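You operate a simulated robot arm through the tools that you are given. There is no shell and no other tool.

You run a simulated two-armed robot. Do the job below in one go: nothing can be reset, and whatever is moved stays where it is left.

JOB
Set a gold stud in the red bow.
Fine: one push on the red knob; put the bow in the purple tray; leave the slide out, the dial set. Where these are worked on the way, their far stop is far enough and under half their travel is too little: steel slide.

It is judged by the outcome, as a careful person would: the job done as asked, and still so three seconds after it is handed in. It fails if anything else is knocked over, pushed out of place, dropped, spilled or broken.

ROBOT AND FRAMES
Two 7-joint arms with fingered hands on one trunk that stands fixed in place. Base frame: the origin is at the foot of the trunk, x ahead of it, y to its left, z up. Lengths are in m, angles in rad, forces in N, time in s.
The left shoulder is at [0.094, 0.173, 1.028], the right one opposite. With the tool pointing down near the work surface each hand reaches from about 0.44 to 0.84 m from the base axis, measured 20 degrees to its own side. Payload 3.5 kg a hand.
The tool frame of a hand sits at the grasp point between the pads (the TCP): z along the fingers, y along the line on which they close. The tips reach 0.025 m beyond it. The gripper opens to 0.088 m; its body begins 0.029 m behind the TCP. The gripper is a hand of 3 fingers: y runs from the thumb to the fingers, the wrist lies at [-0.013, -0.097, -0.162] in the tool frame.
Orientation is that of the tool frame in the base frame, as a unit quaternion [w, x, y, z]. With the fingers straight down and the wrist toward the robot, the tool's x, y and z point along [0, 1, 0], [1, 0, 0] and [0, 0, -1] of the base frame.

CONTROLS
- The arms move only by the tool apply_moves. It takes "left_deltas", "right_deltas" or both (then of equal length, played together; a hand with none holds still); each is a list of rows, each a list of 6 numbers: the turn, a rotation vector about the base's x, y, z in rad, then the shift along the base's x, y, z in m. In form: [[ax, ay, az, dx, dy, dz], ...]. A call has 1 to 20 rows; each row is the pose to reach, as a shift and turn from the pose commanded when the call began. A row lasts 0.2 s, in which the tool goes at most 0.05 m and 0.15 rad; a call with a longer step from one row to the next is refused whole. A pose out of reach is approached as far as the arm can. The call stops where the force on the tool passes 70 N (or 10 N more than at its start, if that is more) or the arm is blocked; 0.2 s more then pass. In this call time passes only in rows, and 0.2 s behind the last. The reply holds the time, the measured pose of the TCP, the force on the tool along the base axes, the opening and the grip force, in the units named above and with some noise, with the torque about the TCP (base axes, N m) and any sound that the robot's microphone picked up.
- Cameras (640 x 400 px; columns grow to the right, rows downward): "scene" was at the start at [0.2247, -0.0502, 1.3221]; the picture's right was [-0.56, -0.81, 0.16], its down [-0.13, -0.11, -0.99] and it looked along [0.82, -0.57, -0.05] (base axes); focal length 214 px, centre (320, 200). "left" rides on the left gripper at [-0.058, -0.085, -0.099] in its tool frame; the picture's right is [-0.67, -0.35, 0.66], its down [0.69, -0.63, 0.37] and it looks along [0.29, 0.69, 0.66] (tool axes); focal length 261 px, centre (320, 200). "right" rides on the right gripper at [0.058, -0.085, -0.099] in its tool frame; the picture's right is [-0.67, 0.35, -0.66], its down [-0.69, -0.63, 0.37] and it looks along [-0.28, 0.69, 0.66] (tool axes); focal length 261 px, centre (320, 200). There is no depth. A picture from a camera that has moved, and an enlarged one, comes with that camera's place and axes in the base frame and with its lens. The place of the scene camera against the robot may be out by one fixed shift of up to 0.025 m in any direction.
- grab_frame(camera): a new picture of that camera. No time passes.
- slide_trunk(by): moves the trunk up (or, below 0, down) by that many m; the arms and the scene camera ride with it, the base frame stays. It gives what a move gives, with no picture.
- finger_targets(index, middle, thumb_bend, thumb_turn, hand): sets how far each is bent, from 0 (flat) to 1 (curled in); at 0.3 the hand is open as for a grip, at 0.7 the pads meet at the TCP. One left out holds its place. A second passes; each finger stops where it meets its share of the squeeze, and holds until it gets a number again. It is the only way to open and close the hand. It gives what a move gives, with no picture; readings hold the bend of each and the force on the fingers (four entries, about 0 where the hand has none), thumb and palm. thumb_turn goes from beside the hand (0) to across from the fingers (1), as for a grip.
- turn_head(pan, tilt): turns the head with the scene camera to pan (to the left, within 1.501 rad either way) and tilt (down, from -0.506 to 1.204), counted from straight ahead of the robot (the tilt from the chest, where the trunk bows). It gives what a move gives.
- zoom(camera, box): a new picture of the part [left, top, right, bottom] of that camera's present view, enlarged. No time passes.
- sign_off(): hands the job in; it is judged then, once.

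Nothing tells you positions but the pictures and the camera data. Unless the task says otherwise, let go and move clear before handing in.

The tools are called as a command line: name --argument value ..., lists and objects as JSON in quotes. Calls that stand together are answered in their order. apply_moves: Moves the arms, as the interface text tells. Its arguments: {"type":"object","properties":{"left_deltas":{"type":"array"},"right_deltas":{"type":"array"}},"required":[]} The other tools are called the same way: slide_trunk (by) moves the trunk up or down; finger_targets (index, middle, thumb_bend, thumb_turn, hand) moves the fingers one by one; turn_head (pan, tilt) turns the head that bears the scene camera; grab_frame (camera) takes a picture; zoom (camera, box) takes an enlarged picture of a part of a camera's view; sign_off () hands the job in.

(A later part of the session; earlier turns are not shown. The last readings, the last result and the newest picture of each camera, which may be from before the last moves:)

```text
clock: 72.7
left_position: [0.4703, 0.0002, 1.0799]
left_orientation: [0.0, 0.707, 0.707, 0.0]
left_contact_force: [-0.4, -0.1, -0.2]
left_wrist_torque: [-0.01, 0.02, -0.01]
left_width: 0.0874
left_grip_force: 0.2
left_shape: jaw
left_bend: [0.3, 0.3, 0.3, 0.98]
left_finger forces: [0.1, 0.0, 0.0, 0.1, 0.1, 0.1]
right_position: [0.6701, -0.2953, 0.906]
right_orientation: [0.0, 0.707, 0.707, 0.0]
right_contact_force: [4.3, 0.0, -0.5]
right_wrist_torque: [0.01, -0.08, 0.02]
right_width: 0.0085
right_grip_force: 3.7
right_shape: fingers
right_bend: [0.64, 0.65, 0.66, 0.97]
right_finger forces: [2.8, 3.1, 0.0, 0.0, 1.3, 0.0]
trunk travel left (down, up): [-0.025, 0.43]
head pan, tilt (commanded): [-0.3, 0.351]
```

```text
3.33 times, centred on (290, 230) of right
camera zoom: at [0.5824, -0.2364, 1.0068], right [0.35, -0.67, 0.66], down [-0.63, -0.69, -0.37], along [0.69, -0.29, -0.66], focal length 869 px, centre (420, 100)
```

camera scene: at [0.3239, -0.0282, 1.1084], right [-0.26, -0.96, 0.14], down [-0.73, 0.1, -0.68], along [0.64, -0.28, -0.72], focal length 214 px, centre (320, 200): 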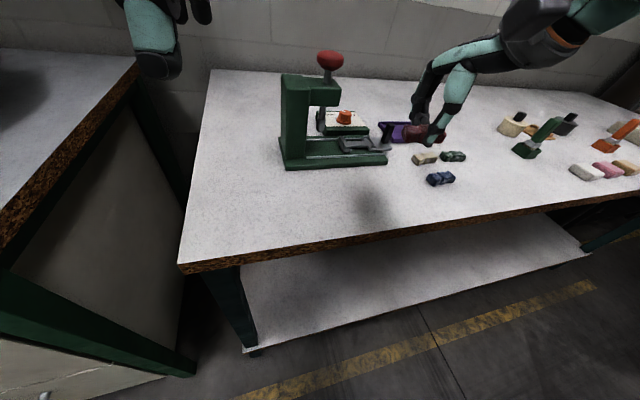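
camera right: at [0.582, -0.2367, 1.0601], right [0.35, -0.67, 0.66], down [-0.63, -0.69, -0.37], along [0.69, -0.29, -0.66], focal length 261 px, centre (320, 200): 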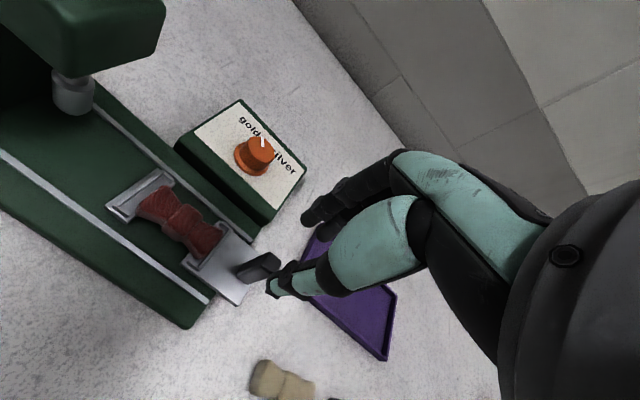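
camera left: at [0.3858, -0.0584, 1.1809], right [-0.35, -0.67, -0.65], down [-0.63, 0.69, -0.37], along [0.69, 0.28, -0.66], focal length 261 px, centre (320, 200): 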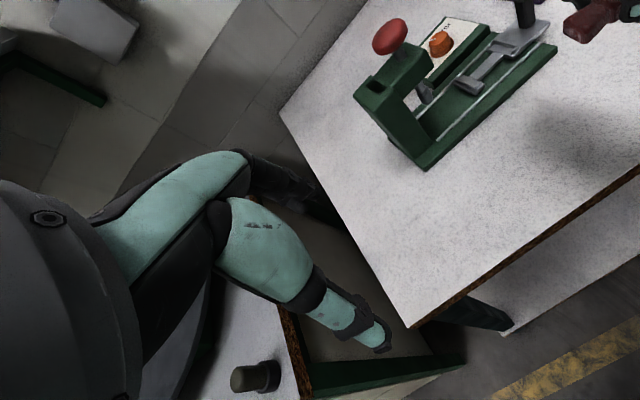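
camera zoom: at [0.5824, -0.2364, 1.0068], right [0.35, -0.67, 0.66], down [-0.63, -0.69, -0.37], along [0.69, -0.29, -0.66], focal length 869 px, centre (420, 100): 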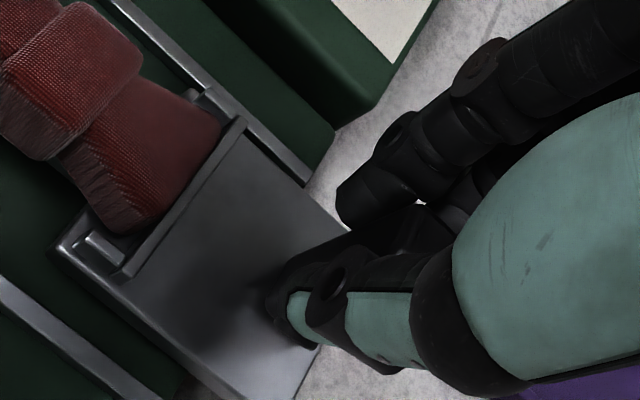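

The handle is gripped and the bow's still seated. I'll firm the grip and push the slide in slowly (+y) by 6 cm first.

finger_targets --hand "right" --index 0.71 --middle 0.71 --thumb_bend 0.74

apply_moves --right_deltas '[[0, 0, 0, 0, 0.004, 0], [0, 0, 0, 0, 0.01, 0], [0, 0, 0, 0, 0.018, 0], [0, 0, 0, 0, 0.026, 0], [0, 0, 0, 0, 0.034, 0], [0, 0, 0, 0, 0.042, 0], [0, 0, 0, 0, 0.05, 0], [0, 0, 0, 0, 0.056, 0], [0, 0, 0, 0, 0.06, 0]]'

zoom --camera "scene" --box '[280, 70, 420, 180]'

zoom --camera "left" --box '[370, 0, 560, 120]'

grab_frame --camera "right"

```text
clock: 73.7
left_position: [0.4698, -0.0008, 1.0809]
left_orientation: [0.001, 0.707, 0.707, 0.0]
left_contact_force: [-0.1, -0.2, 0.2]
left_wrist_torque: [0.04, 0.02, -0.01]
left_width: 0.0876
left_grip_force: 0.1
left_shape: jaw
left_bend: [0.3, 0.3, 0.3, 0.98]
left_finger forces: [0.0, 0.1, 0.1, 0.0, 0.0, 0.0]
right_position: [0.6692, -0.2949, 0.9074]
right_orientation: [0.001, 0.707, 0.707, 0.0]
right_contact_force: [4.2, 0.5, -1.2]
right_wrist_torque: [0.0, -0.09, 0.05]
right_width: 0.0071
right_grip_force: 7.9
right_shape: fingers
right_bend: [0.64, 0.65, 0.68, 0.97]
right_finger forces: [5.2, 5.1, 0.1, 0.0, 6.5, 0.1]
trunk travel left (down, up): [-0.025, 0.43]
head pan, tilt (commanded): [-0.3, 0.351]
```

```text
clock: 75.7
left_position: [0.4702, -0.0007, 1.0816]
left_orientation: [0.0, 0.706, 0.708, 0.0]
left_contact_force: [0.5, 0.7, 0.4]
left_wrist_torque: [0.0, 0.02, 0.03]
left_width: 0.088
left_grip_force: 0.1
left_shape: jaw
left_bend: [0.3, 0.3, 0.3, 0.98]
left_finger forces: [0.1, 0.0, 0.0, 0.0, 0.1, 0.0]
right_position: [0.6697, -0.2355, 0.9081]
right_orientation: [0.001, 0.707, 0.707, 0.0]
right_contact_force: [2.3, -0.7, -0.7]
right_wrist_torque: [-0.02, -0.06, 0.08]
right_width: 0.007
right_grip_force: 8.0
right_shape: fingers
right_bend: [0.64, 0.65, 0.68, 0.97]
right_finger forces: [4.5, 4.8, 0.0, 0.0, 6.4, 0.0]
trunk travel left (down, up): [-0.025, 0.43]
head pan, tilt (commanded): [-0.3, 0.351]
```

```text
3.64 times, centred on (350, 125) of scene
camera zoom: at [0.3246, -0.0289, 1.1081], right [-0.26, -0.96, 0.14], down [-0.73, 0.1, -0.68], along [0.64, -0.28, -0.72], focal length 780 px, centre (211, 473)
```

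zoom: 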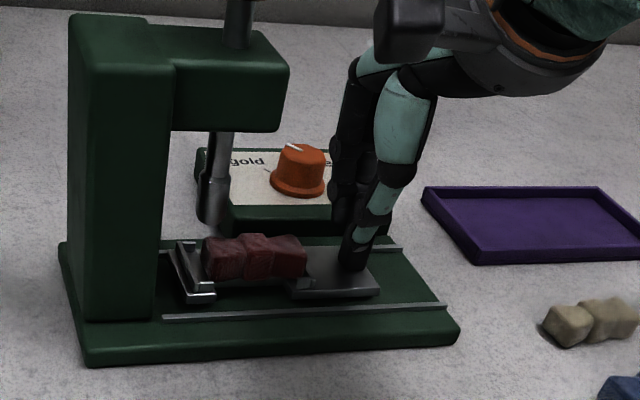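

```text
3.33 times, centred on (465, 60) of left
camera zoom: at [0.3865, -0.0592, 1.1806], right [-0.35, -0.67, -0.65], down [-0.63, 0.69, -0.37], along [0.69, 0.28, -0.66], focal length 869 px, centre (-163, 667)
```

zoom: 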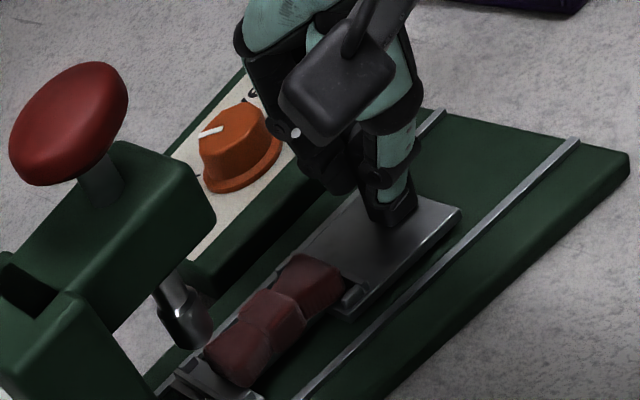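

```text
taken
camera right: at [0.5828, -0.1771, 1.0065], right [0.35, -0.67, 0.66], down [-0.63, -0.69, -0.37], along [0.69, -0.29, -0.66], focal length 261 px, centre (320, 200)
```

right: 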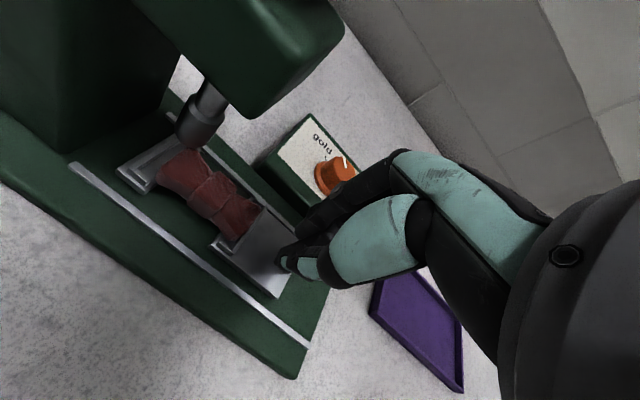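

The slide moves freely and the bow is riding with it; the ram tip is about a centimetre above the bow. I'll continue in smaller steps to the far stop.

apply_moves --right_deltas '[[0, 0, 0, 0, 0.005, 0], [0, 0, 0, 0, 0.01, 0], [0, 0, 0, 0, 0.014, 0], [0, 0, 0, 0, 0.018, 0]]'

zoom --camera "scene" --box '[280, 70, 420, 180]'

zoom --camera "left" --box '[370, 0, 560, 120]'

grab_frame --camera "right"

```text
clock: 76.7
left_position: [0.4703, -0.0011, 1.0799]
left_orientation: [0.001, 0.707, 0.707, -0.001]
left_contact_force: [-0.4, 0.7, 0.4]
left_wrist_torque: [-0.01, -0.01, -0.04]
left_width: 0.0877
left_grip_force: 0.1
left_shape: jaw
left_bend: [0.3, 0.3, 0.3, 0.98]
left_finger forces: [0.0, 0.0, 0.0, 0.0, 0.0, 0.1]
right_position: [0.6692, -0.2185, 0.9074]
right_orientation: [0.0, 0.707, 0.707, -0.001]
right_contact_force: [2.1, 0.6, -0.9]
right_wrist_torque: [0.02, -0.01, 0.05]
right_width: 0.0069
right_grip_force: 7.8
right_shape: fingers
right_bend: [0.64, 0.65, 0.68, 0.97]
right_finger forces: [4.1, 4.3, 0.1, 0.0, 7.1, 0.0]
trunk travel left (down, up): [-0.025, 0.43]
head pan, tilt (commanded): [-0.3, 0.351]
```

```text
3.64 times, centred on (350, 125) of scene
camera zoom: at [0.3243, -0.0289, 1.1083], right [-0.26, -0.96, 0.14], down [-0.73, 0.1, -0.68], along [0.64, -0.28, -0.72], focal length 780 px, centre (211, 473)
```

zoom: 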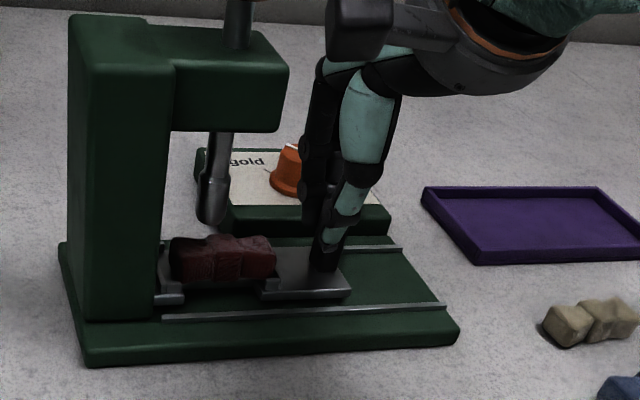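

```text
3.33 times, centred on (465, 60) of left
camera zoom: at [0.3862, -0.0592, 1.1807], right [-0.35, -0.67, -0.65], down [-0.63, 0.69, -0.37], along [0.69, 0.28, -0.66], focal length 869 px, centre (-163, 667)
```

zoom: 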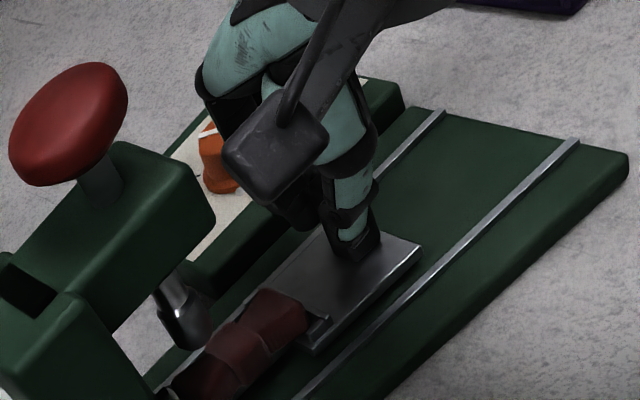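

```text
taken
camera right: at [0.5829, -0.1596, 1.0064], right [0.35, -0.67, 0.66], down [-0.63, -0.69, -0.37], along [0.69, -0.29, -0.66], focal length 261 px, centre (320, 200)
```

right: 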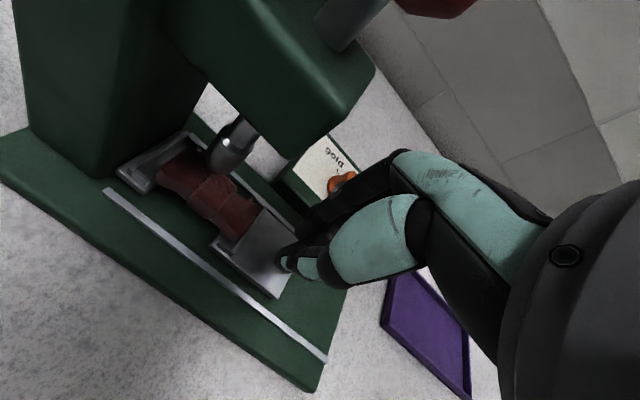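

The slide is nearly in. I'll zoom on the nest under the ram to see how far it still has to go.

zoom --camera "right" --box '[100, 80, 300, 280]'

zoom --camera "scene" --box '[300, 100, 380, 160]'

zoom --camera "left" --box '[400, 60, 500, 130]'

```text
2.00 times, centred on (200, 180) of right
camera zoom: at [0.5829, -0.1596, 1.0064], right [0.35, -0.67, 0.66], down [-0.63, -0.69, -0.37], along [0.69, -0.29, -0.66], focal length 521 px, centre (560, 240)
```

zoom: 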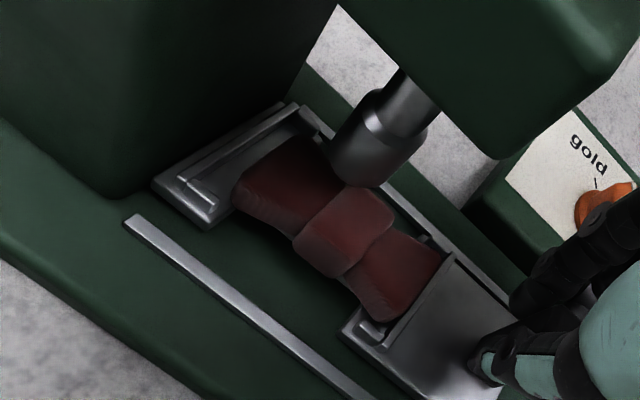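

```text
6.67 times, centred on (340, 130) of scene
camera zoom: at [0.3243, -0.0289, 1.1083], right [-0.26, -0.96, 0.14], down [-0.73, 0.1, -0.68], along [0.64, -0.28, -0.72], focal length 1430 px, centre (187, 667)
```

zoom: 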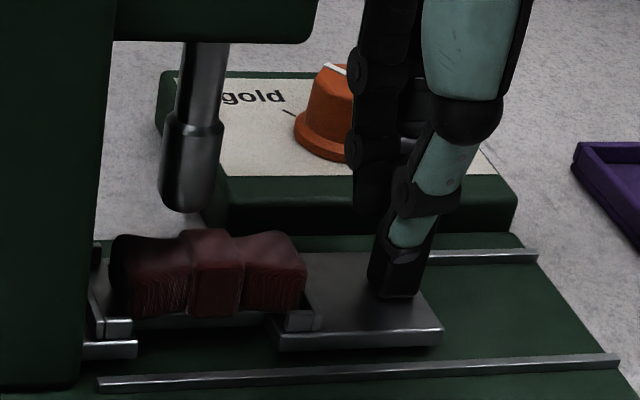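

```text
5.71 times, centred on (450, 95) of left
camera zoom: at [0.3862, -0.0592, 1.1807], right [-0.35, -0.67, -0.65], down [-0.63, 0.69, -0.37], along [0.69, 0.28, -0.66], focal length 1489 px, centre (-423, 800)
```

zoom: 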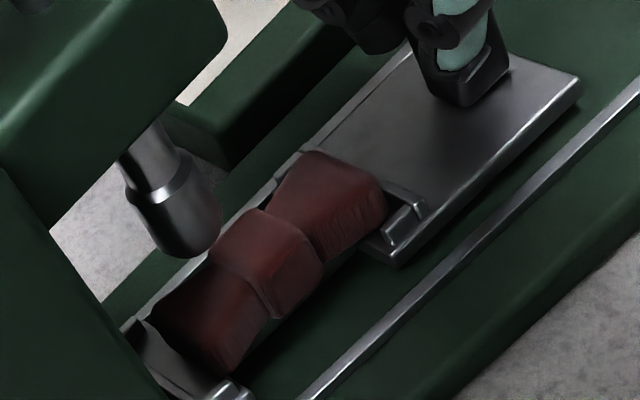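

The ram is still about a centimetre inboard of the knot. I'll push on in 3 mm steps to find the stop by force.

apply_moves --right_deltas '[[0, 0, 0, 0, 0.002, 0], [0, 0, 0, 0, 0.004, 0], [0, 0, 0, 0, 0.006, 0]]'

zoom --camera "right" --box '[100, 80, 300, 280]'

zoom --camera "scene" --box '[300, 100, 380, 160]'

```text
clock: 77.5
left_position: [0.4701, -0.0008, 1.0801]
left_orientation: [0.0, 0.707, 0.707, -0.001]
left_contact_force: [0.4, 0.4, -0.4]
left_wrist_torque: [0.01, 0.02, 0.03]
left_width: 0.0877
left_grip_force: 0.1
left_shape: jaw
left_bend: [0.3, 0.3, 0.3, 0.98]
left_finger forces: [0.1, 0.0, 0.0, 0.0, 0.1, 0.1]
right_position: [0.6684, -0.2117, 0.9058]
right_orientation: [0.0, 0.707, 0.707, 0.0]
right_contact_force: [3.6, -0.5, 1.9]
right_wrist_torque: [0.01, -0.06, 0.04]
right_width: 0.0069
right_grip_force: 8.3
right_shape: fingers
right_bend: [0.64, 0.65, 0.68, 0.97]
right_finger forces: [4.9, 5.2, 0.0, 0.0, 6.4, 0.1]
trunk travel left (down, up): [-0.025, 0.43]
head pan, tilt (commanded): [-0.3, 0.351]
```

```text
2.00 times, centred on (200, 180) of right
camera zoom: at [0.5826, -0.1531, 1.0061], right [0.35, -0.67, 0.66], down [-0.63, -0.69, -0.37], along [0.69, -0.29, -0.66], focal length 521 px, centre (560, 240)
```

zoom: 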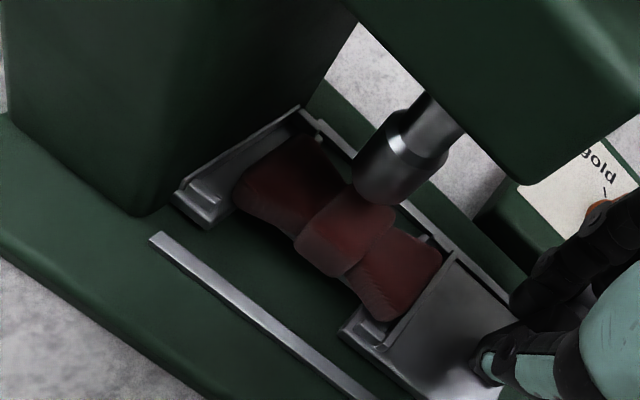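

```text
6.67 times, centred on (340, 130) of scene
camera zoom: at [0.3244, -0.0288, 1.1083], right [-0.26, -0.96, 0.14], down [-0.73, 0.1, -0.68], along [0.64, -0.28, -0.72], focal length 1430 px, centre (187, 667)
```

zoom: 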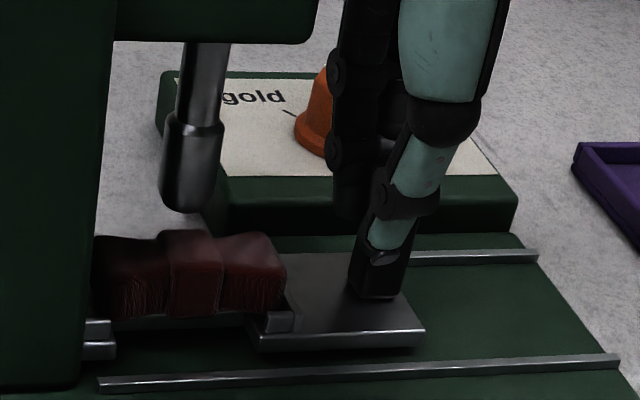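

Still free with no resistance. I'll continue in small steps.

apply_moves --right_deltas '[[0, 0, 0, 0, 0.002, 0], [0, 0, 0, 0, 0.004, 0], [0, 0, 0, 0, 0.006, 0]]'

zoom --camera "right" --box '[100, 80, 300, 280]'

zoom --camera "scene" --box '[300, 70, 400, 160]'

zoom --camera "left" --box '[370, 0, 560, 120]'

```text
clock: 78.3
left_position: [0.4711, -0.0007, 1.0801]
left_orientation: [0.0, 0.707, 0.707, 0.0]
left_contact_force: [0.6, 0.5, 0.2]
left_wrist_torque: [0.04, 0.01, 0.0]
left_width: 0.0873
left_grip_force: 0.0
left_shape: jaw
left_bend: [0.3, 0.3, 0.3, 0.98]
left_finger forces: [0.1, 0.0, 0.0, 0.1, 0.0, 0.0]
right_position: [0.6704, -0.2064, 0.9059]
right_orientation: [0.0, 0.707, 0.707, 0.0]
right_contact_force: [4.9, -2.8, -0.1]
right_wrist_torque: [-0.03, -0.11, 0.02]
right_width: 0.0001
right_grip_force: 2.5
right_shape: fingers
right_bend: [0.71, 0.65, 0.73, 0.97]
right_finger forces: [0.0, 4.7, 0.0, 0.0, 0.1, 0.0]
trunk travel left (down, up): [-0.025, 0.43]
head pan, tilt (commanded): [-0.3, 0.351]
```

```text
2.00 times, centred on (200, 180) of right
camera zoom: at [0.5833, -0.148, 1.0056], right [0.35, -0.67, 0.66], down [-0.63, -0.69, -0.37], along [0.69, -0.28, -0.66], focal length 521 px, centre (560, 240)
```

zoom: 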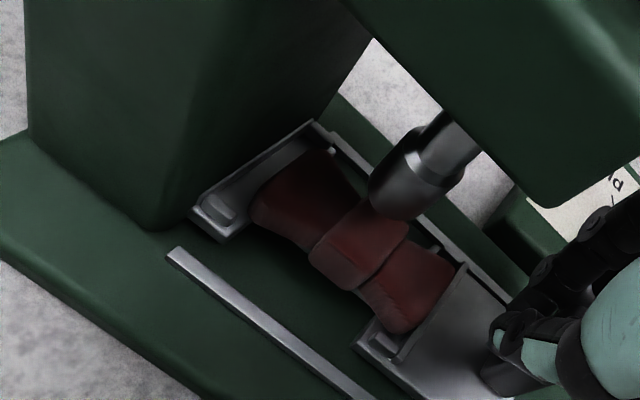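

```text
4.44 times, centred on (350, 115) of scene
camera zoom: at [0.3248, -0.0293, 1.108], right [-0.26, -0.96, 0.14], down [-0.73, 0.1, -0.68], along [0.64, -0.28, -0.72], focal length 953 px, centre (187, 578)
```

zoom: 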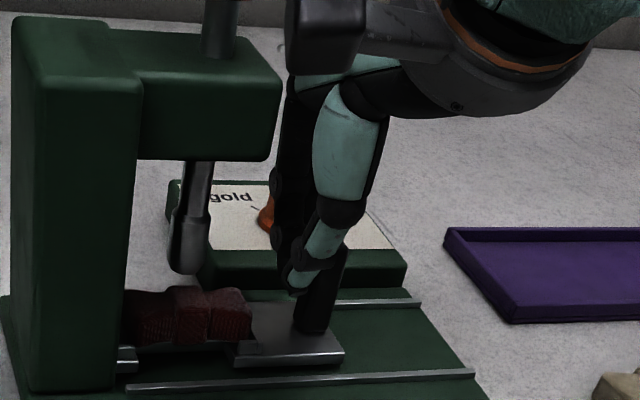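

```text
3.33 times, centred on (465, 60) of left
camera zoom: at [0.3867, -0.0597, 1.1804], right [-0.35, -0.67, -0.66], down [-0.63, 0.69, -0.37], along [0.69, 0.28, -0.66], focal length 869 px, centre (-163, 667)
```

zoom: 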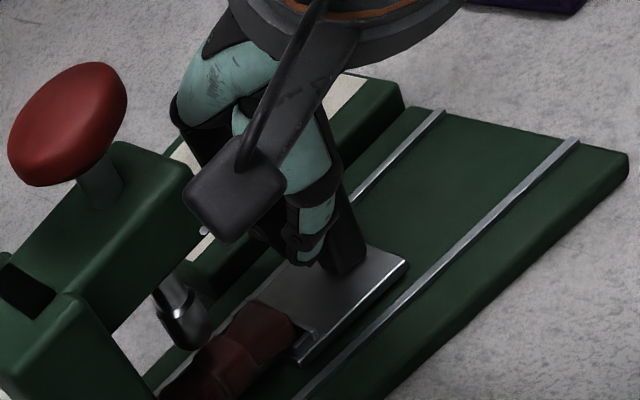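

The slide reached its stop (P1 against the column, the knot under the ram) and my index finger slipped off the handle. I'll open the fingers and lift straight up away from it.

finger_targets --hand "right" --index 0.52 --middle 0.52 --thumb_bend 0.52

apply_moves --right_deltas '[[0, 0, 0, 0, 0, 0.015], [0, 0, 0, 0, 0, 0.035], [0, 0, 0, 0, -0.02, 0.055], [0, 0, 0, 0, -0.05, 0.08], [0, 0, 0, 0, -0.08, 0.1]]'

grab_frame --camera "right"

zoom --camera "scene" --box '[270, 40, 420, 180]'

zoom --camera "left" --box '[340, 0, 560, 140]'

```text
clock: 79.3
left_position: [0.4703, -0.0002, 1.0808]
left_orientation: [0.001, 0.707, 0.708, 0.0]
left_contact_force: [-0.1, -0.7, 0.2]
left_wrist_torque: [0.01, 0.02, -0.02]
left_width: 0.0877
left_grip_force: 0.1
left_shape: jaw
left_bend: [0.3, 0.3, 0.3, 0.98]
left_finger forces: [0.1, 0.1, 0.0, 0.1, 0.0, 0.0]
right_position: [0.6695, -0.2068, 0.9078]
right_orientation: [0.0, 0.707, 0.707, 0.0]
right_contact_force: [-0.7, 0.2, 0.7]
right_wrist_torque: [0.01, 0.03, -0.05]
right_width: 0.0368
right_grip_force: 0.1
right_shape: fingers
right_bend: [0.52, 0.52, 0.52, 0.97]
right_finger forces: [0.1, 0.1, 0.0, 0.1, 0.0, 0.0]
trunk travel left (down, up): [-0.025, 0.43]
head pan, tilt (commanded): [-0.3, 0.351]
```

```text
clock: 80.5
left_position: [0.4695, -0.0005, 1.0815]
left_orientation: [-0.001, 0.707, 0.707, 0.0]
left_contact_force: [0.0, 0.2, 0.6]
left_wrist_torque: [-0.03, 0.0, 0.01]
left_width: 0.0877
left_grip_force: 0.1
left_shape: jaw
left_bend: [0.3, 0.3, 0.3, 0.98]
left_finger forces: [0.0, 0.0, 0.0, 0.0, 0.1, 0.1]
right_position: [0.6697, -0.2844, 1.0069]
right_orientation: [0.0, 0.708, 0.706, -0.001]
right_contact_force: [0.2, 0.2, -0.1]
right_wrist_torque: [0.0, -0.01, 0.0]
right_width: 0.0367
right_grip_force: 0.1
right_shape: fingers
right_bend: [0.52, 0.52, 0.52, 0.97]
right_finger forces: [0.0, 0.0, 0.0, 0.0, 0.0, 0.0]
trunk travel left (down, up): [-0.025, 0.43]
head pan, tilt (commanded): [-0.3, 0.351]
```

```text
taken
camera right: at [0.5825, -0.2261, 1.1076], right [0.35, -0.67, 0.66], down [-0.63, -0.69, -0.37], along [0.69, -0.29, -0.66], focal length 261 px, centre (320, 200)
```

right: 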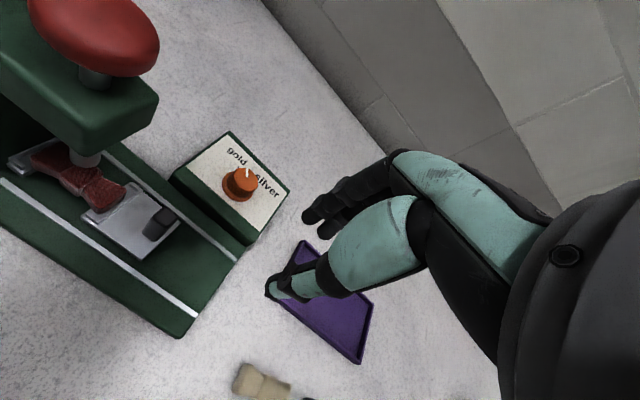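

```text
2.86 times, centred on (345, 110) of scene
camera zoom: at [0.3237, -0.0291, 1.1085], right [-0.26, -0.96, 0.14], down [-0.73, 0.1, -0.68], along [0.64, -0.28, -0.72], focal length 613 px, centre (249, 457)
```

zoom: 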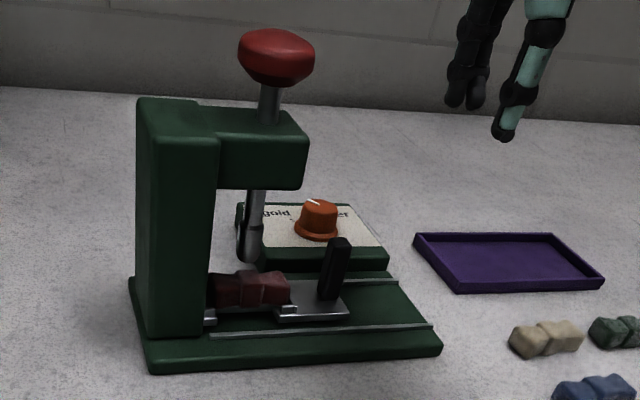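

```text
2.86 times, centred on (450, 70) of left
camera zoom: at [0.3855, -0.0594, 1.181], right [-0.35, -0.67, -0.66], down [-0.63, 0.69, -0.37], along [0.69, 0.28, -0.66], focal length 745 px, centre (-51, 571)
```

zoom: 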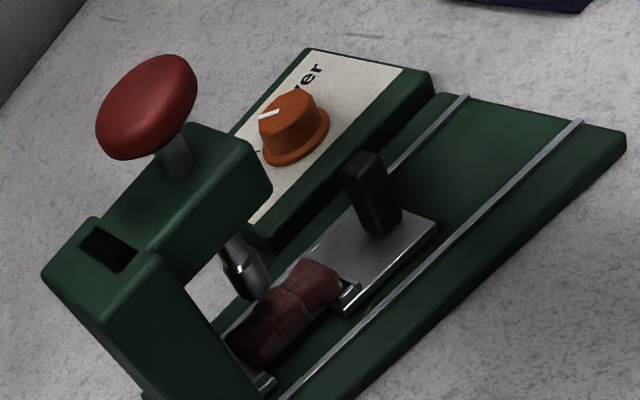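

The slide is in with the knot under the ram. The red knob's dome centre is about (0.665, -0.150, 1.01). I'll close the fingers into a blunt tip and hover above the knob.

finger_targets --hand "right" --index 0.7 --middle 0.7 --thumb_bend 0.7

apply_moves --right_deltas '[[0, 0, 0, 0, 0, 0.035], [0, 0, 0, -0.002, 0.02, 0.07], [0, 0, 0, -0.003, 0.06, 0.075], [0, 0, 0, -0.004, 0.1, 0.075], [0, 0, 0, -0.004, 0.134, 0.075]]'

grab_frame --camera "left"

grab_frame --camera "scene"

grab_frame --camera "right"

```text
clock: 81.5
left_position: [0.4696, -0.0015, 1.0807]
left_orientation: [0.001, 0.707, 0.707, 0.0]
left_contact_force: [-0.6, 0.7, -0.5]
left_wrist_torque: [-0.01, -0.01, -0.02]
left_width: 0.0876
left_grip_force: 0.1
left_shape: jaw
left_bend: [0.3, 0.3, 0.3, 0.98]
left_finger forces: [0.1, 0.0, 0.1, 0.0, 0.0, 0.1]
right_position: [0.6686, -0.2847, 1.008]
right_orientation: [0.001, 0.707, 0.707, 0.001]
right_contact_force: [1.0, 0.4, 0.5]
right_wrist_torque: [0.0, 0.03, 0.03]
right_width: 0.0
right_grip_force: 0.0
right_shape: fingers
right_bend: [0.7, 0.7, 0.7, 0.97]
right_finger forces: [0.1, 0.0, 0.1, 0.1, 0.0, 0.0]
trunk travel left (down, up): [-0.025, 0.43]
head pan, tilt (commanded): [-0.3, 0.351]
```

```text
clock: 82.7
left_position: [0.4686, 0.0006, 1.0807]
left_orientation: [0.001, 0.707, 0.707, -0.001]
left_contact_force: [-0.7, -0.1, -0.1]
left_wrist_torque: [-0.02, 0.03, -0.04]
left_width: 0.0875
left_grip_force: 0.1
left_shape: jaw
left_bend: [0.3, 0.3, 0.3, 0.98]
left_finger forces: [0.1, 0.0, 0.0, 0.1, 0.1, 0.0]
right_position: [0.6374, -0.2425, 1.0536]
right_orientation: [0.0, 0.707, 0.707, 0.0]
right_contact_force: [0.5, -0.1, 0.6]
right_wrist_torque: [0.0, -0.04, 0.01]
right_width: 0.0002
right_grip_force: 0.1
right_shape: fingers
right_bend: [0.7, 0.7, 0.7, 0.98]
right_finger forces: [0.0, 0.0, 0.1, 0.1, 0.0, 0.1]
right hand out of reach, approached as far as the arm can: row 2, 3, 4, 5
trunk travel left (down, up): [-0.025, 0.43]
head pan, tilt (commanded): [-0.3, 0.351]
```

```text
taken
camera left: at [0.385, -0.0587, 1.1813], right [-0.35, -0.67, -0.66], down [-0.63, 0.69, -0.37], along [0.7, 0.28, -0.66], focal length 261 px, centre (320, 200)
```

left: 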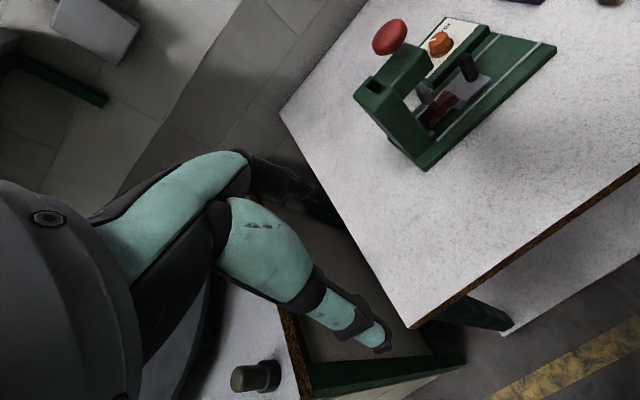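

```text
taken
camera scene: at [0.3232, -0.0285, 1.1087], right [-0.26, -0.96, 0.14], down [-0.73, 0.1, -0.68], along [0.64, -0.28, -0.72], focal length 214 px, centre (320, 200)
```

scene: 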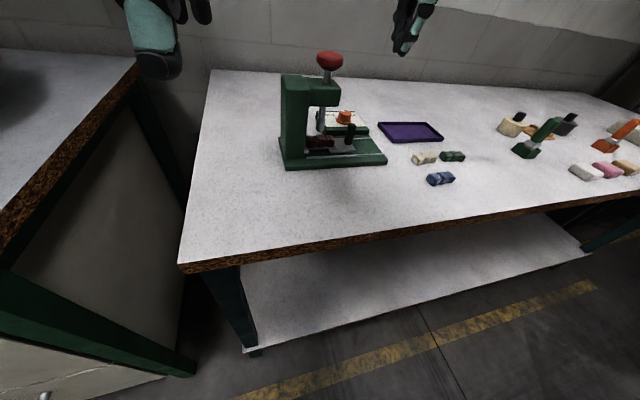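

```text
taken
camera right: at [0.5503, -0.1842, 1.1527], right [0.35, -0.67, 0.66], down [-0.63, -0.69, -0.37], along [0.7, -0.29, -0.66], focal length 261 px, centre (320, 200)
```

right: 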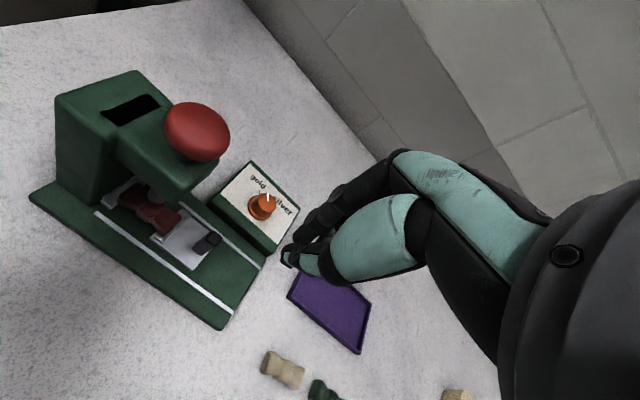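

At this trunk height the knob is too high to reach from above. I'll raise the trunk back by 0.10 m, then approach the knob with a slight forward tilt.

slide_trunk --by 0.1

grab_frame --camera "right"

grab_frame --camera "scene"

```text
clock: 84.0
left_position: [0.4714, 0.0001, 1.1791]
left_orientation: [0.0, 0.707, 0.707, -0.001]
left_contact_force: [0.6, 0.1, -0.5]
left_wrist_torque: [0.03, 0.02, 0.0]
left_width: 0.0879
left_grip_force: 0.0
left_shape: jaw
left_bend: [0.3, 0.3, 0.3, 0.98]
left_finger forces: [0.1, 0.0, 0.0, 0.0, 0.0, 0.1]
right_position: [0.5699, -0.2407, 1.247]
right_orientation: [0.054, 0.705, 0.705, 0.053]
right_contact_force: [-0.9, 0.0, -0.3]
right_wrist_torque: [-0.02, 0.0, -0.02]
right_width: 0.0
right_grip_force: 0.0
right_shape: fingers
right_bend: [0.7, 0.7, 0.7, 0.98]
right_finger forces: [0.0, 0.1, 0.0, 0.1, 0.0, 0.1]
trunk travel left (down, up): [-0.125, 0.33]
head pan, tilt (commanded): [-0.3, 0.351]
```

```text
taken
camera right: at [0.4691, -0.1819, 1.3339], right [0.25, -0.67, 0.7], down [-0.57, -0.69, -0.46], along [0.79, -0.29, -0.55], focal length 261 px, centre (320, 200)
```

right: 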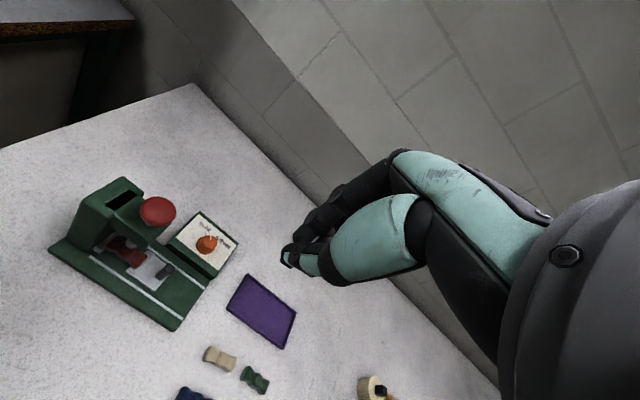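

```text
taken
camera scene: at [0.232, -0.0288, 1.269], right [-0.28, -0.96, 0.08], down [-0.58, 0.1, -0.81], along [0.76, -0.28, -0.58], focal length 214 px, centre (320, 200)
```

scene: 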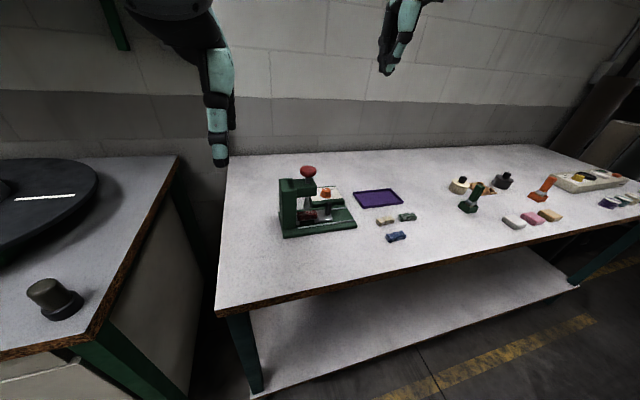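

The right hand is now high with a slight forward tilt of 0.15 rad. I'll bring it over the knob and hover a few centimetres above.

apply_moves --right_deltas '[[0, 0, 0, 0.025, 0.025, -0.02], [0, 0, 0, 0.05, 0.05, -0.04], [0, 0, 0, 0.075, 0.075, -0.06], [0, 0, 0, 0.0914, 0.0897, -0.09], [0, 0, 0, 0.0914, 0.0897, -0.13], [0, 0, 0, 0.0914, 0.0897, -0.165]]'

grab_frame --camera "left"

grab_frame --camera "right"

zoom --camera "scene" --box '[250, 120, 390, 250]'

```text
clock: 85.4
left_position: [0.4681, -0.0009, 1.1814]
left_orientation: [0.001, 0.707, 0.707, 0.001]
left_contact_force: [-0.8, 0.0, -0.1]
left_wrist_torque: [0.0, -0.03, -0.03]
left_width: 0.0878
left_grip_force: 0.1
left_shape: jaw
left_bend: [0.3, 0.3, 0.3, 0.98]
left_finger forces: [0.0, 0.0, 0.0, 0.1, 0.1, 0.1]
right_position: [0.6146, -0.2032, 1.1241]
right_orientation: [0.054, 0.705, 0.705, 0.055]
right_contact_force: [0.0, 0.1, 0.0]
right_wrist_torque: [0.02, 0.02, 0.02]
right_width: 0.0
right_grip_force: 0.0
right_shape: fingers
right_bend: [0.7, 0.7, 0.7, 0.98]
right_finger forces: [0.1, 0.0, 0.0, 0.0, 0.1, 0.0]
right hand out of reach, approached as far as the arm can: row 1, 2, 3, 4, 5, 6
trunk travel left (down, up): [-0.125, 0.33]
head pan, tilt (commanded): [-0.3, 0.351]
```

```text
taken
camera left: at [0.3848, -0.0594, 1.2813], right [-0.35, -0.67, -0.66], down [-0.63, 0.69, -0.37], along [0.7, 0.28, -0.66], focal length 261 px, centre (320, 200)
```

left: 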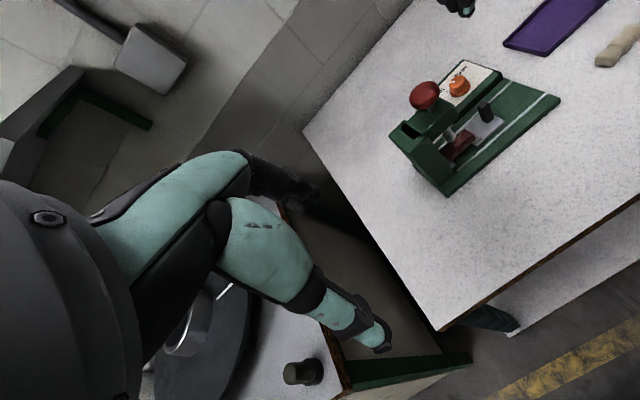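

```text
taken
camera right: at [0.5123, -0.1444, 1.2082], right [0.24, -0.67, 0.7], down [-0.57, -0.69, -0.46], along [0.79, -0.29, -0.55], focal length 261 px, centre (320, 200)
```

right: 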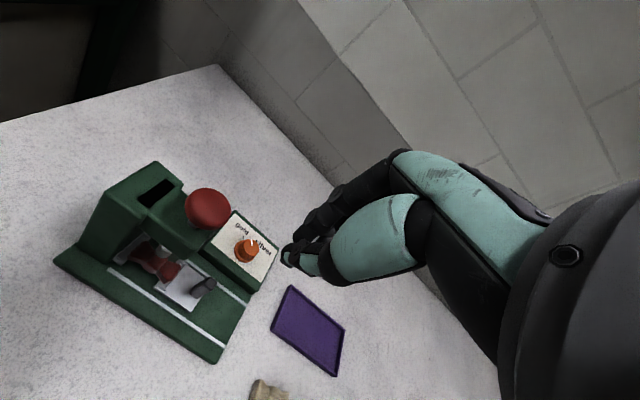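

```text
3.08 times, centred on (320, 185) of scene
camera zoom: at [0.2303, -0.0291, 1.2696], right [-0.28, -0.96, 0.08], down [-0.58, 0.1, -0.81], along [0.76, -0.28, -0.58], focal length 660 px, centre (320, 246)
```

zoom: 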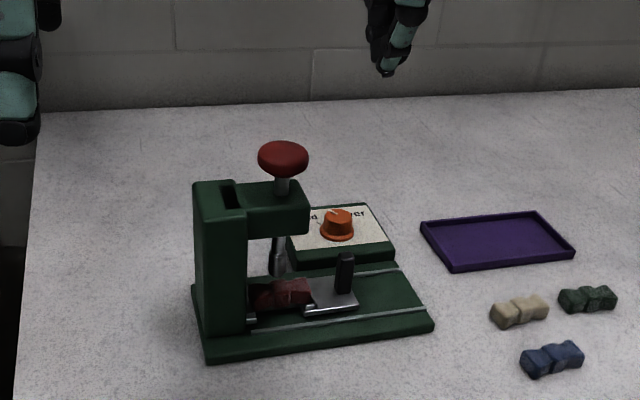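

The higher trunk is worse for this height; the bowed-forward trunk reached better, and a 0.3 rad tilt should bring the knob within reach there. I'll back the right hand away, then lower the trunk again.

apply_moves --right_deltas '[[0, 0, 0, -0.03, -0.03, 0.01], [0, 0, 0, -0.06, -0.06, 0.01], [0, 0, 0, -0.08, -0.1, 0.01], [0, 0, 0, -0.09, -0.14, 0.01]]'

slide_trunk --by -0.1

grab_frame --camera "scene"

```text
clock: 86.4
left_position: [0.4681, -0.0019, 1.18]
left_orientation: [0.001, 0.707, 0.707, 0.001]
left_contact_force: [-0.3, -0.5, 0.9]
left_wrist_torque: [0.04, -0.01, 0.02]
left_width: 0.0874
left_grip_force: 0.0
left_shape: jaw
left_bend: [0.3, 0.3, 0.3, 0.98]
left_finger forces: [0.0, 0.0, 0.0, 0.0, 0.0, 0.0]
right_position: [0.5264, -0.3438, 1.133]
right_orientation: [0.053, 0.705, 0.705, 0.055]
right_contact_force: [1.0, 0.3, -1.0]
right_wrist_torque: [-0.02, 0.02, 0.01]
right_width: 0.0
right_grip_force: 0.1
right_shape: fingers
right_bend: [0.7, 0.7, 0.7, 0.98]
right_finger forces: [0.0, 0.0, 0.0, 0.0, 0.1, 0.0]
trunk travel left (down, up): [-0.125, 0.33]
head pan, tilt (commanded): [-0.3, 0.351]
```

```text
clock: 87.8
left_position: [0.4676, -0.0025, 1.0822]
left_orientation: [0.002, 0.708, 0.706, 0.001]
left_contact_force: [-0.1, -0.6, 0.7]
left_wrist_torque: [-0.03, -0.01, -0.03]
left_width: 0.0876
left_grip_force: 0.2
left_shape: jaw
left_bend: [0.3, 0.3, 0.3, 0.98]
left_finger forces: [0.0, 0.0, 0.0, 0.1, 0.0, 0.1]
right_position: [0.526, -0.3414, 1.0341]
right_orientation: [0.055, 0.705, 0.705, 0.056]
right_contact_force: [-0.5, -0.4, 0.5]
right_wrist_torque: [0.02, -0.02, 0.0]
right_width: 0.0
right_grip_force: 0.1
right_shape: fingers
right_bend: [0.7, 0.7, 0.7, 0.98]
right_finger forces: [0.0, 0.1, 0.0, 0.1, 0.1, 0.0]
trunk travel left (down, up): [-0.025, 0.43]
head pan, tilt (commanded): [-0.3, 0.351]
```

```text
taken
camera scene: at [0.3225, -0.0287, 1.1092], right [-0.26, -0.96, 0.14], down [-0.72, 0.1, -0.68], along [0.64, -0.28, -0.72], focal length 214 px, centre (320, 200)
```

scene: 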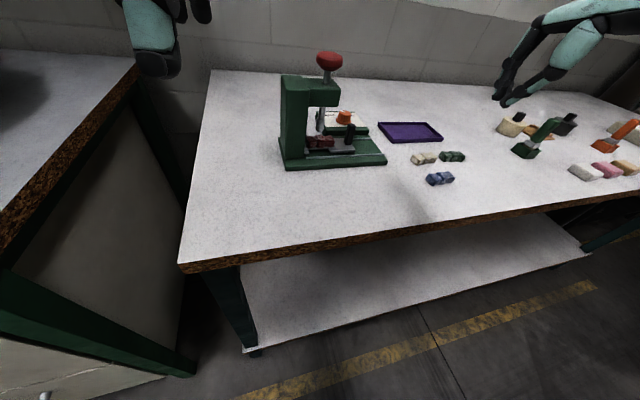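

The trunk is low again. I'll move the right hand above the knob with a total tilt of about 0.35 rad, tips staying roughly 2.5 cm above it.

apply_moves --right_deltas '[[0, -0.05, 0, 0, 0, 0.02], [0, -0.1, 0, 0.01, 0.03, 0.041], [0, -0.15, 0, 0.03, 0.065, 0.041], [0, -0.2, 0, 0.055, 0.1, 0.041], [0, -0.2, 0, 0.08, 0.135, 0.041], [0, -0.2, 0, 0.105, 0.165, 0.041], [0, -0.2, 0, 0.13, 0.19, 0.041]]'

grab_frame --camera "right"

grab_frame --camera "left"

grab_frame --camera "scene"

```text
clock: 89.3
left_position: [0.47, -0.0006, 1.0803]
left_orientation: [0.0, 0.708, 0.706, 0.001]
left_contact_force: [-0.6, -0.3, 0.5]
left_wrist_torque: [0.0, -0.04, 0.01]
left_width: 0.0876
left_grip_force: 0.0
left_shape: jaw
left_bend: [0.3, 0.3, 0.3, 0.98]
left_finger forces: [0.1, 0.1, 0.1, 0.0, 0.0, 0.0]
right_position: [0.6399, -0.1706, 1.0745]
right_orientation: [0.124, 0.697, 0.695, 0.125]
right_contact_force: [-0.6, 0.1, 0.0]
right_wrist_torque: [0.02, 0.02, 0.01]
right_width: 0.0
right_grip_force: 0.1
right_shape: fingers
right_bend: [0.7, 0.7, 0.7, 0.98]
right_finger forces: [0.1, 0.0, 0.0, 0.0, 0.0, 0.0]
right hand out of reach, approached as far as the arm can: row 7
trunk travel left (down, up): [-0.025, 0.43]
head pan, tilt (commanded): [-0.3, 0.351]
```

```text
taken
camera right: at [0.5244, -0.1106, 1.1385], right [0.1, -0.67, 0.73], down [-0.47, -0.68, -0.56], along [0.88, -0.29, -0.38], focal length 261 px, centre (320, 200)
```

right: 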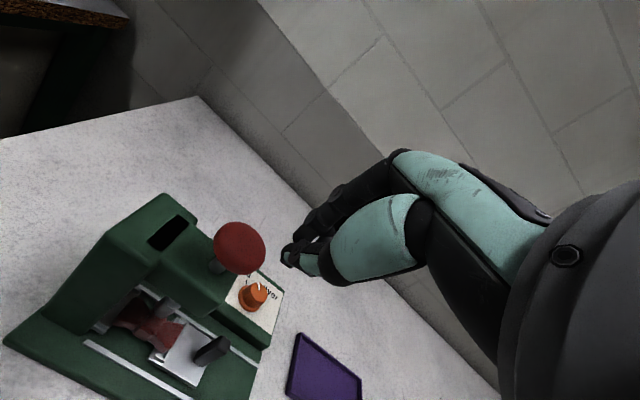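

```text
taken
camera left: at [0.3852, -0.0595, 1.1812], right [-0.35, -0.67, -0.66], down [-0.63, 0.69, -0.37], along [0.7, 0.28, -0.66], focal length 261 px, centre (320, 200)
```

left: 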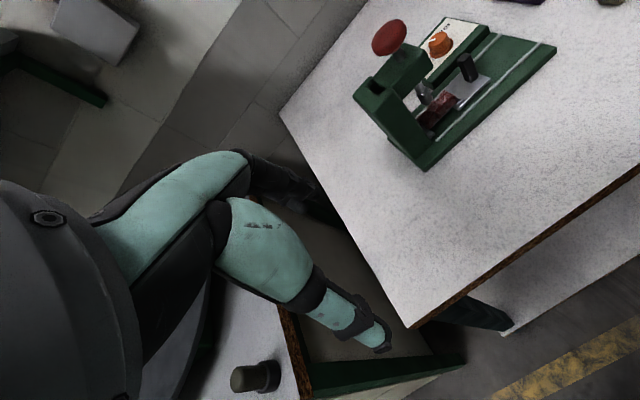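

```text
taken
camera scene: at [0.3234, -0.0291, 1.1086], right [-0.26, -0.96, 0.14], down [-0.73, 0.1, -0.68], along [0.64, -0.28, -0.72], focal length 214 px, centre (320, 200)
```

scene: 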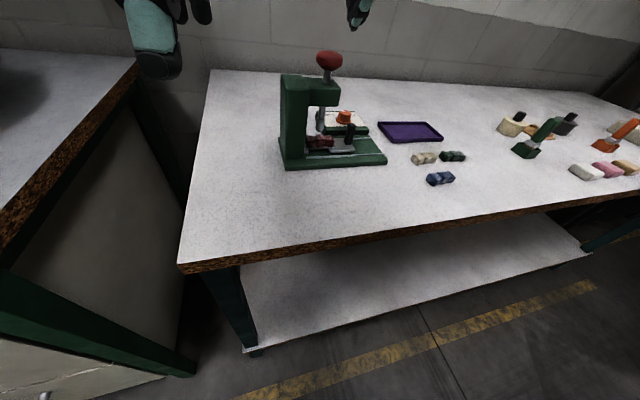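

Nearly there; a bit more tilt gives the last 2 cm of reach. I'll tilt 0.15 rad further and move over the knob axis.

apply_moves --right_deltas '[[0, -0.075, 0, 0, 0, 0], [0, -0.15, 0, 0.004, 0.008, -0.003], [0, -0.15, 0, 0.009, 0.014, -0.006], [0, -0.15, 0, 0.013, 0.0196, -0.009]]'

grab_frame --camera "right"

zoom --camera "left" --box '[340, 0, 480, 100]'

zoom --camera "scene" --box '[270, 0, 400, 110]'

```text
clock: 90.3
left_position: [0.4696, -0.001, 1.0796]
left_orientation: [0.0, 0.707, 0.707, -0.001]
left_contact_force: [-0.1, 1.0, -0.1]
left_wrist_torque: [0.0, -0.01, 0.0]
left_width: 0.0875
left_grip_force: 0.0
left_shape: jaw
left_bend: [0.3, 0.3, 0.3, 0.98]
left_finger forces: [0.1, 0.1, 0.1, 0.0, 0.1, 0.0]
right_position: [0.6526, -0.1497, 1.066]
right_orientation: [0.176, 0.686, 0.684, 0.175]
right_contact_force: [0.0, -0.3, -0.2]
right_wrist_torque: [-0.01, -0.01, 0.01]
right_width: 0.0
right_grip_force: 0.0
right_shape: fingers
right_bend: [0.7, 0.7, 0.7, 0.98]
right_finger forces: [0.0, 0.1, 0.0, 0.0, 0.0, 0.0]
trunk travel left (down, up): [-0.025, 0.43]
head pan, tilt (commanded): [-0.3, 0.351]
```

```text
taken
camera right: at [0.5292, -0.0906, 1.1112], right [-0.01, -0.67, 0.74], down [-0.38, -0.68, -0.62], along [0.93, -0.29, -0.24], focal length 261 px, centre (320, 200)
```

right: 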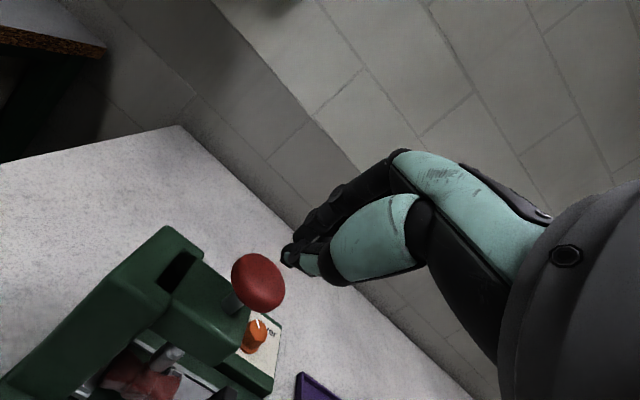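

```text
4.00 times, centred on (410, 50) of left
camera zoom: at [0.3863, -0.0592, 1.1806], right [-0.35, -0.67, -0.65], down [-0.63, 0.69, -0.37], along [0.69, 0.28, -0.66], focal length 1043 px, centre (-40, 800)
```

zoom: 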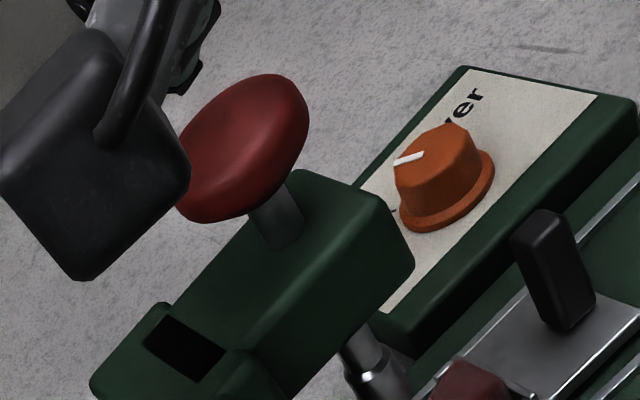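

```text
3.64 times, centred on (335, 55) of scene
camera zoom: at [0.3243, -0.0289, 1.1082], right [-0.26, -0.96, 0.14], down [-0.73, 0.1, -0.68], along [0.64, -0.28, -0.72], focal length 780 px, centre (266, 727)
```

zoom: 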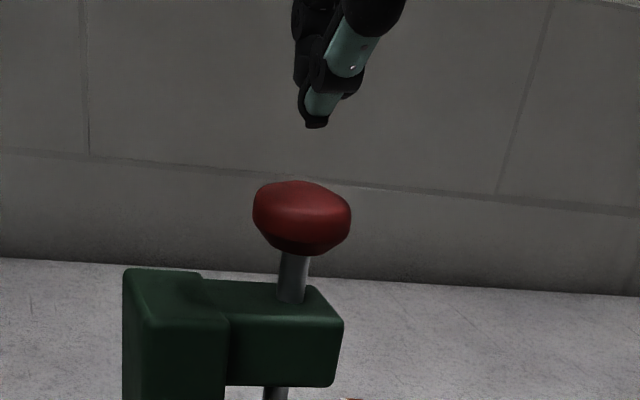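

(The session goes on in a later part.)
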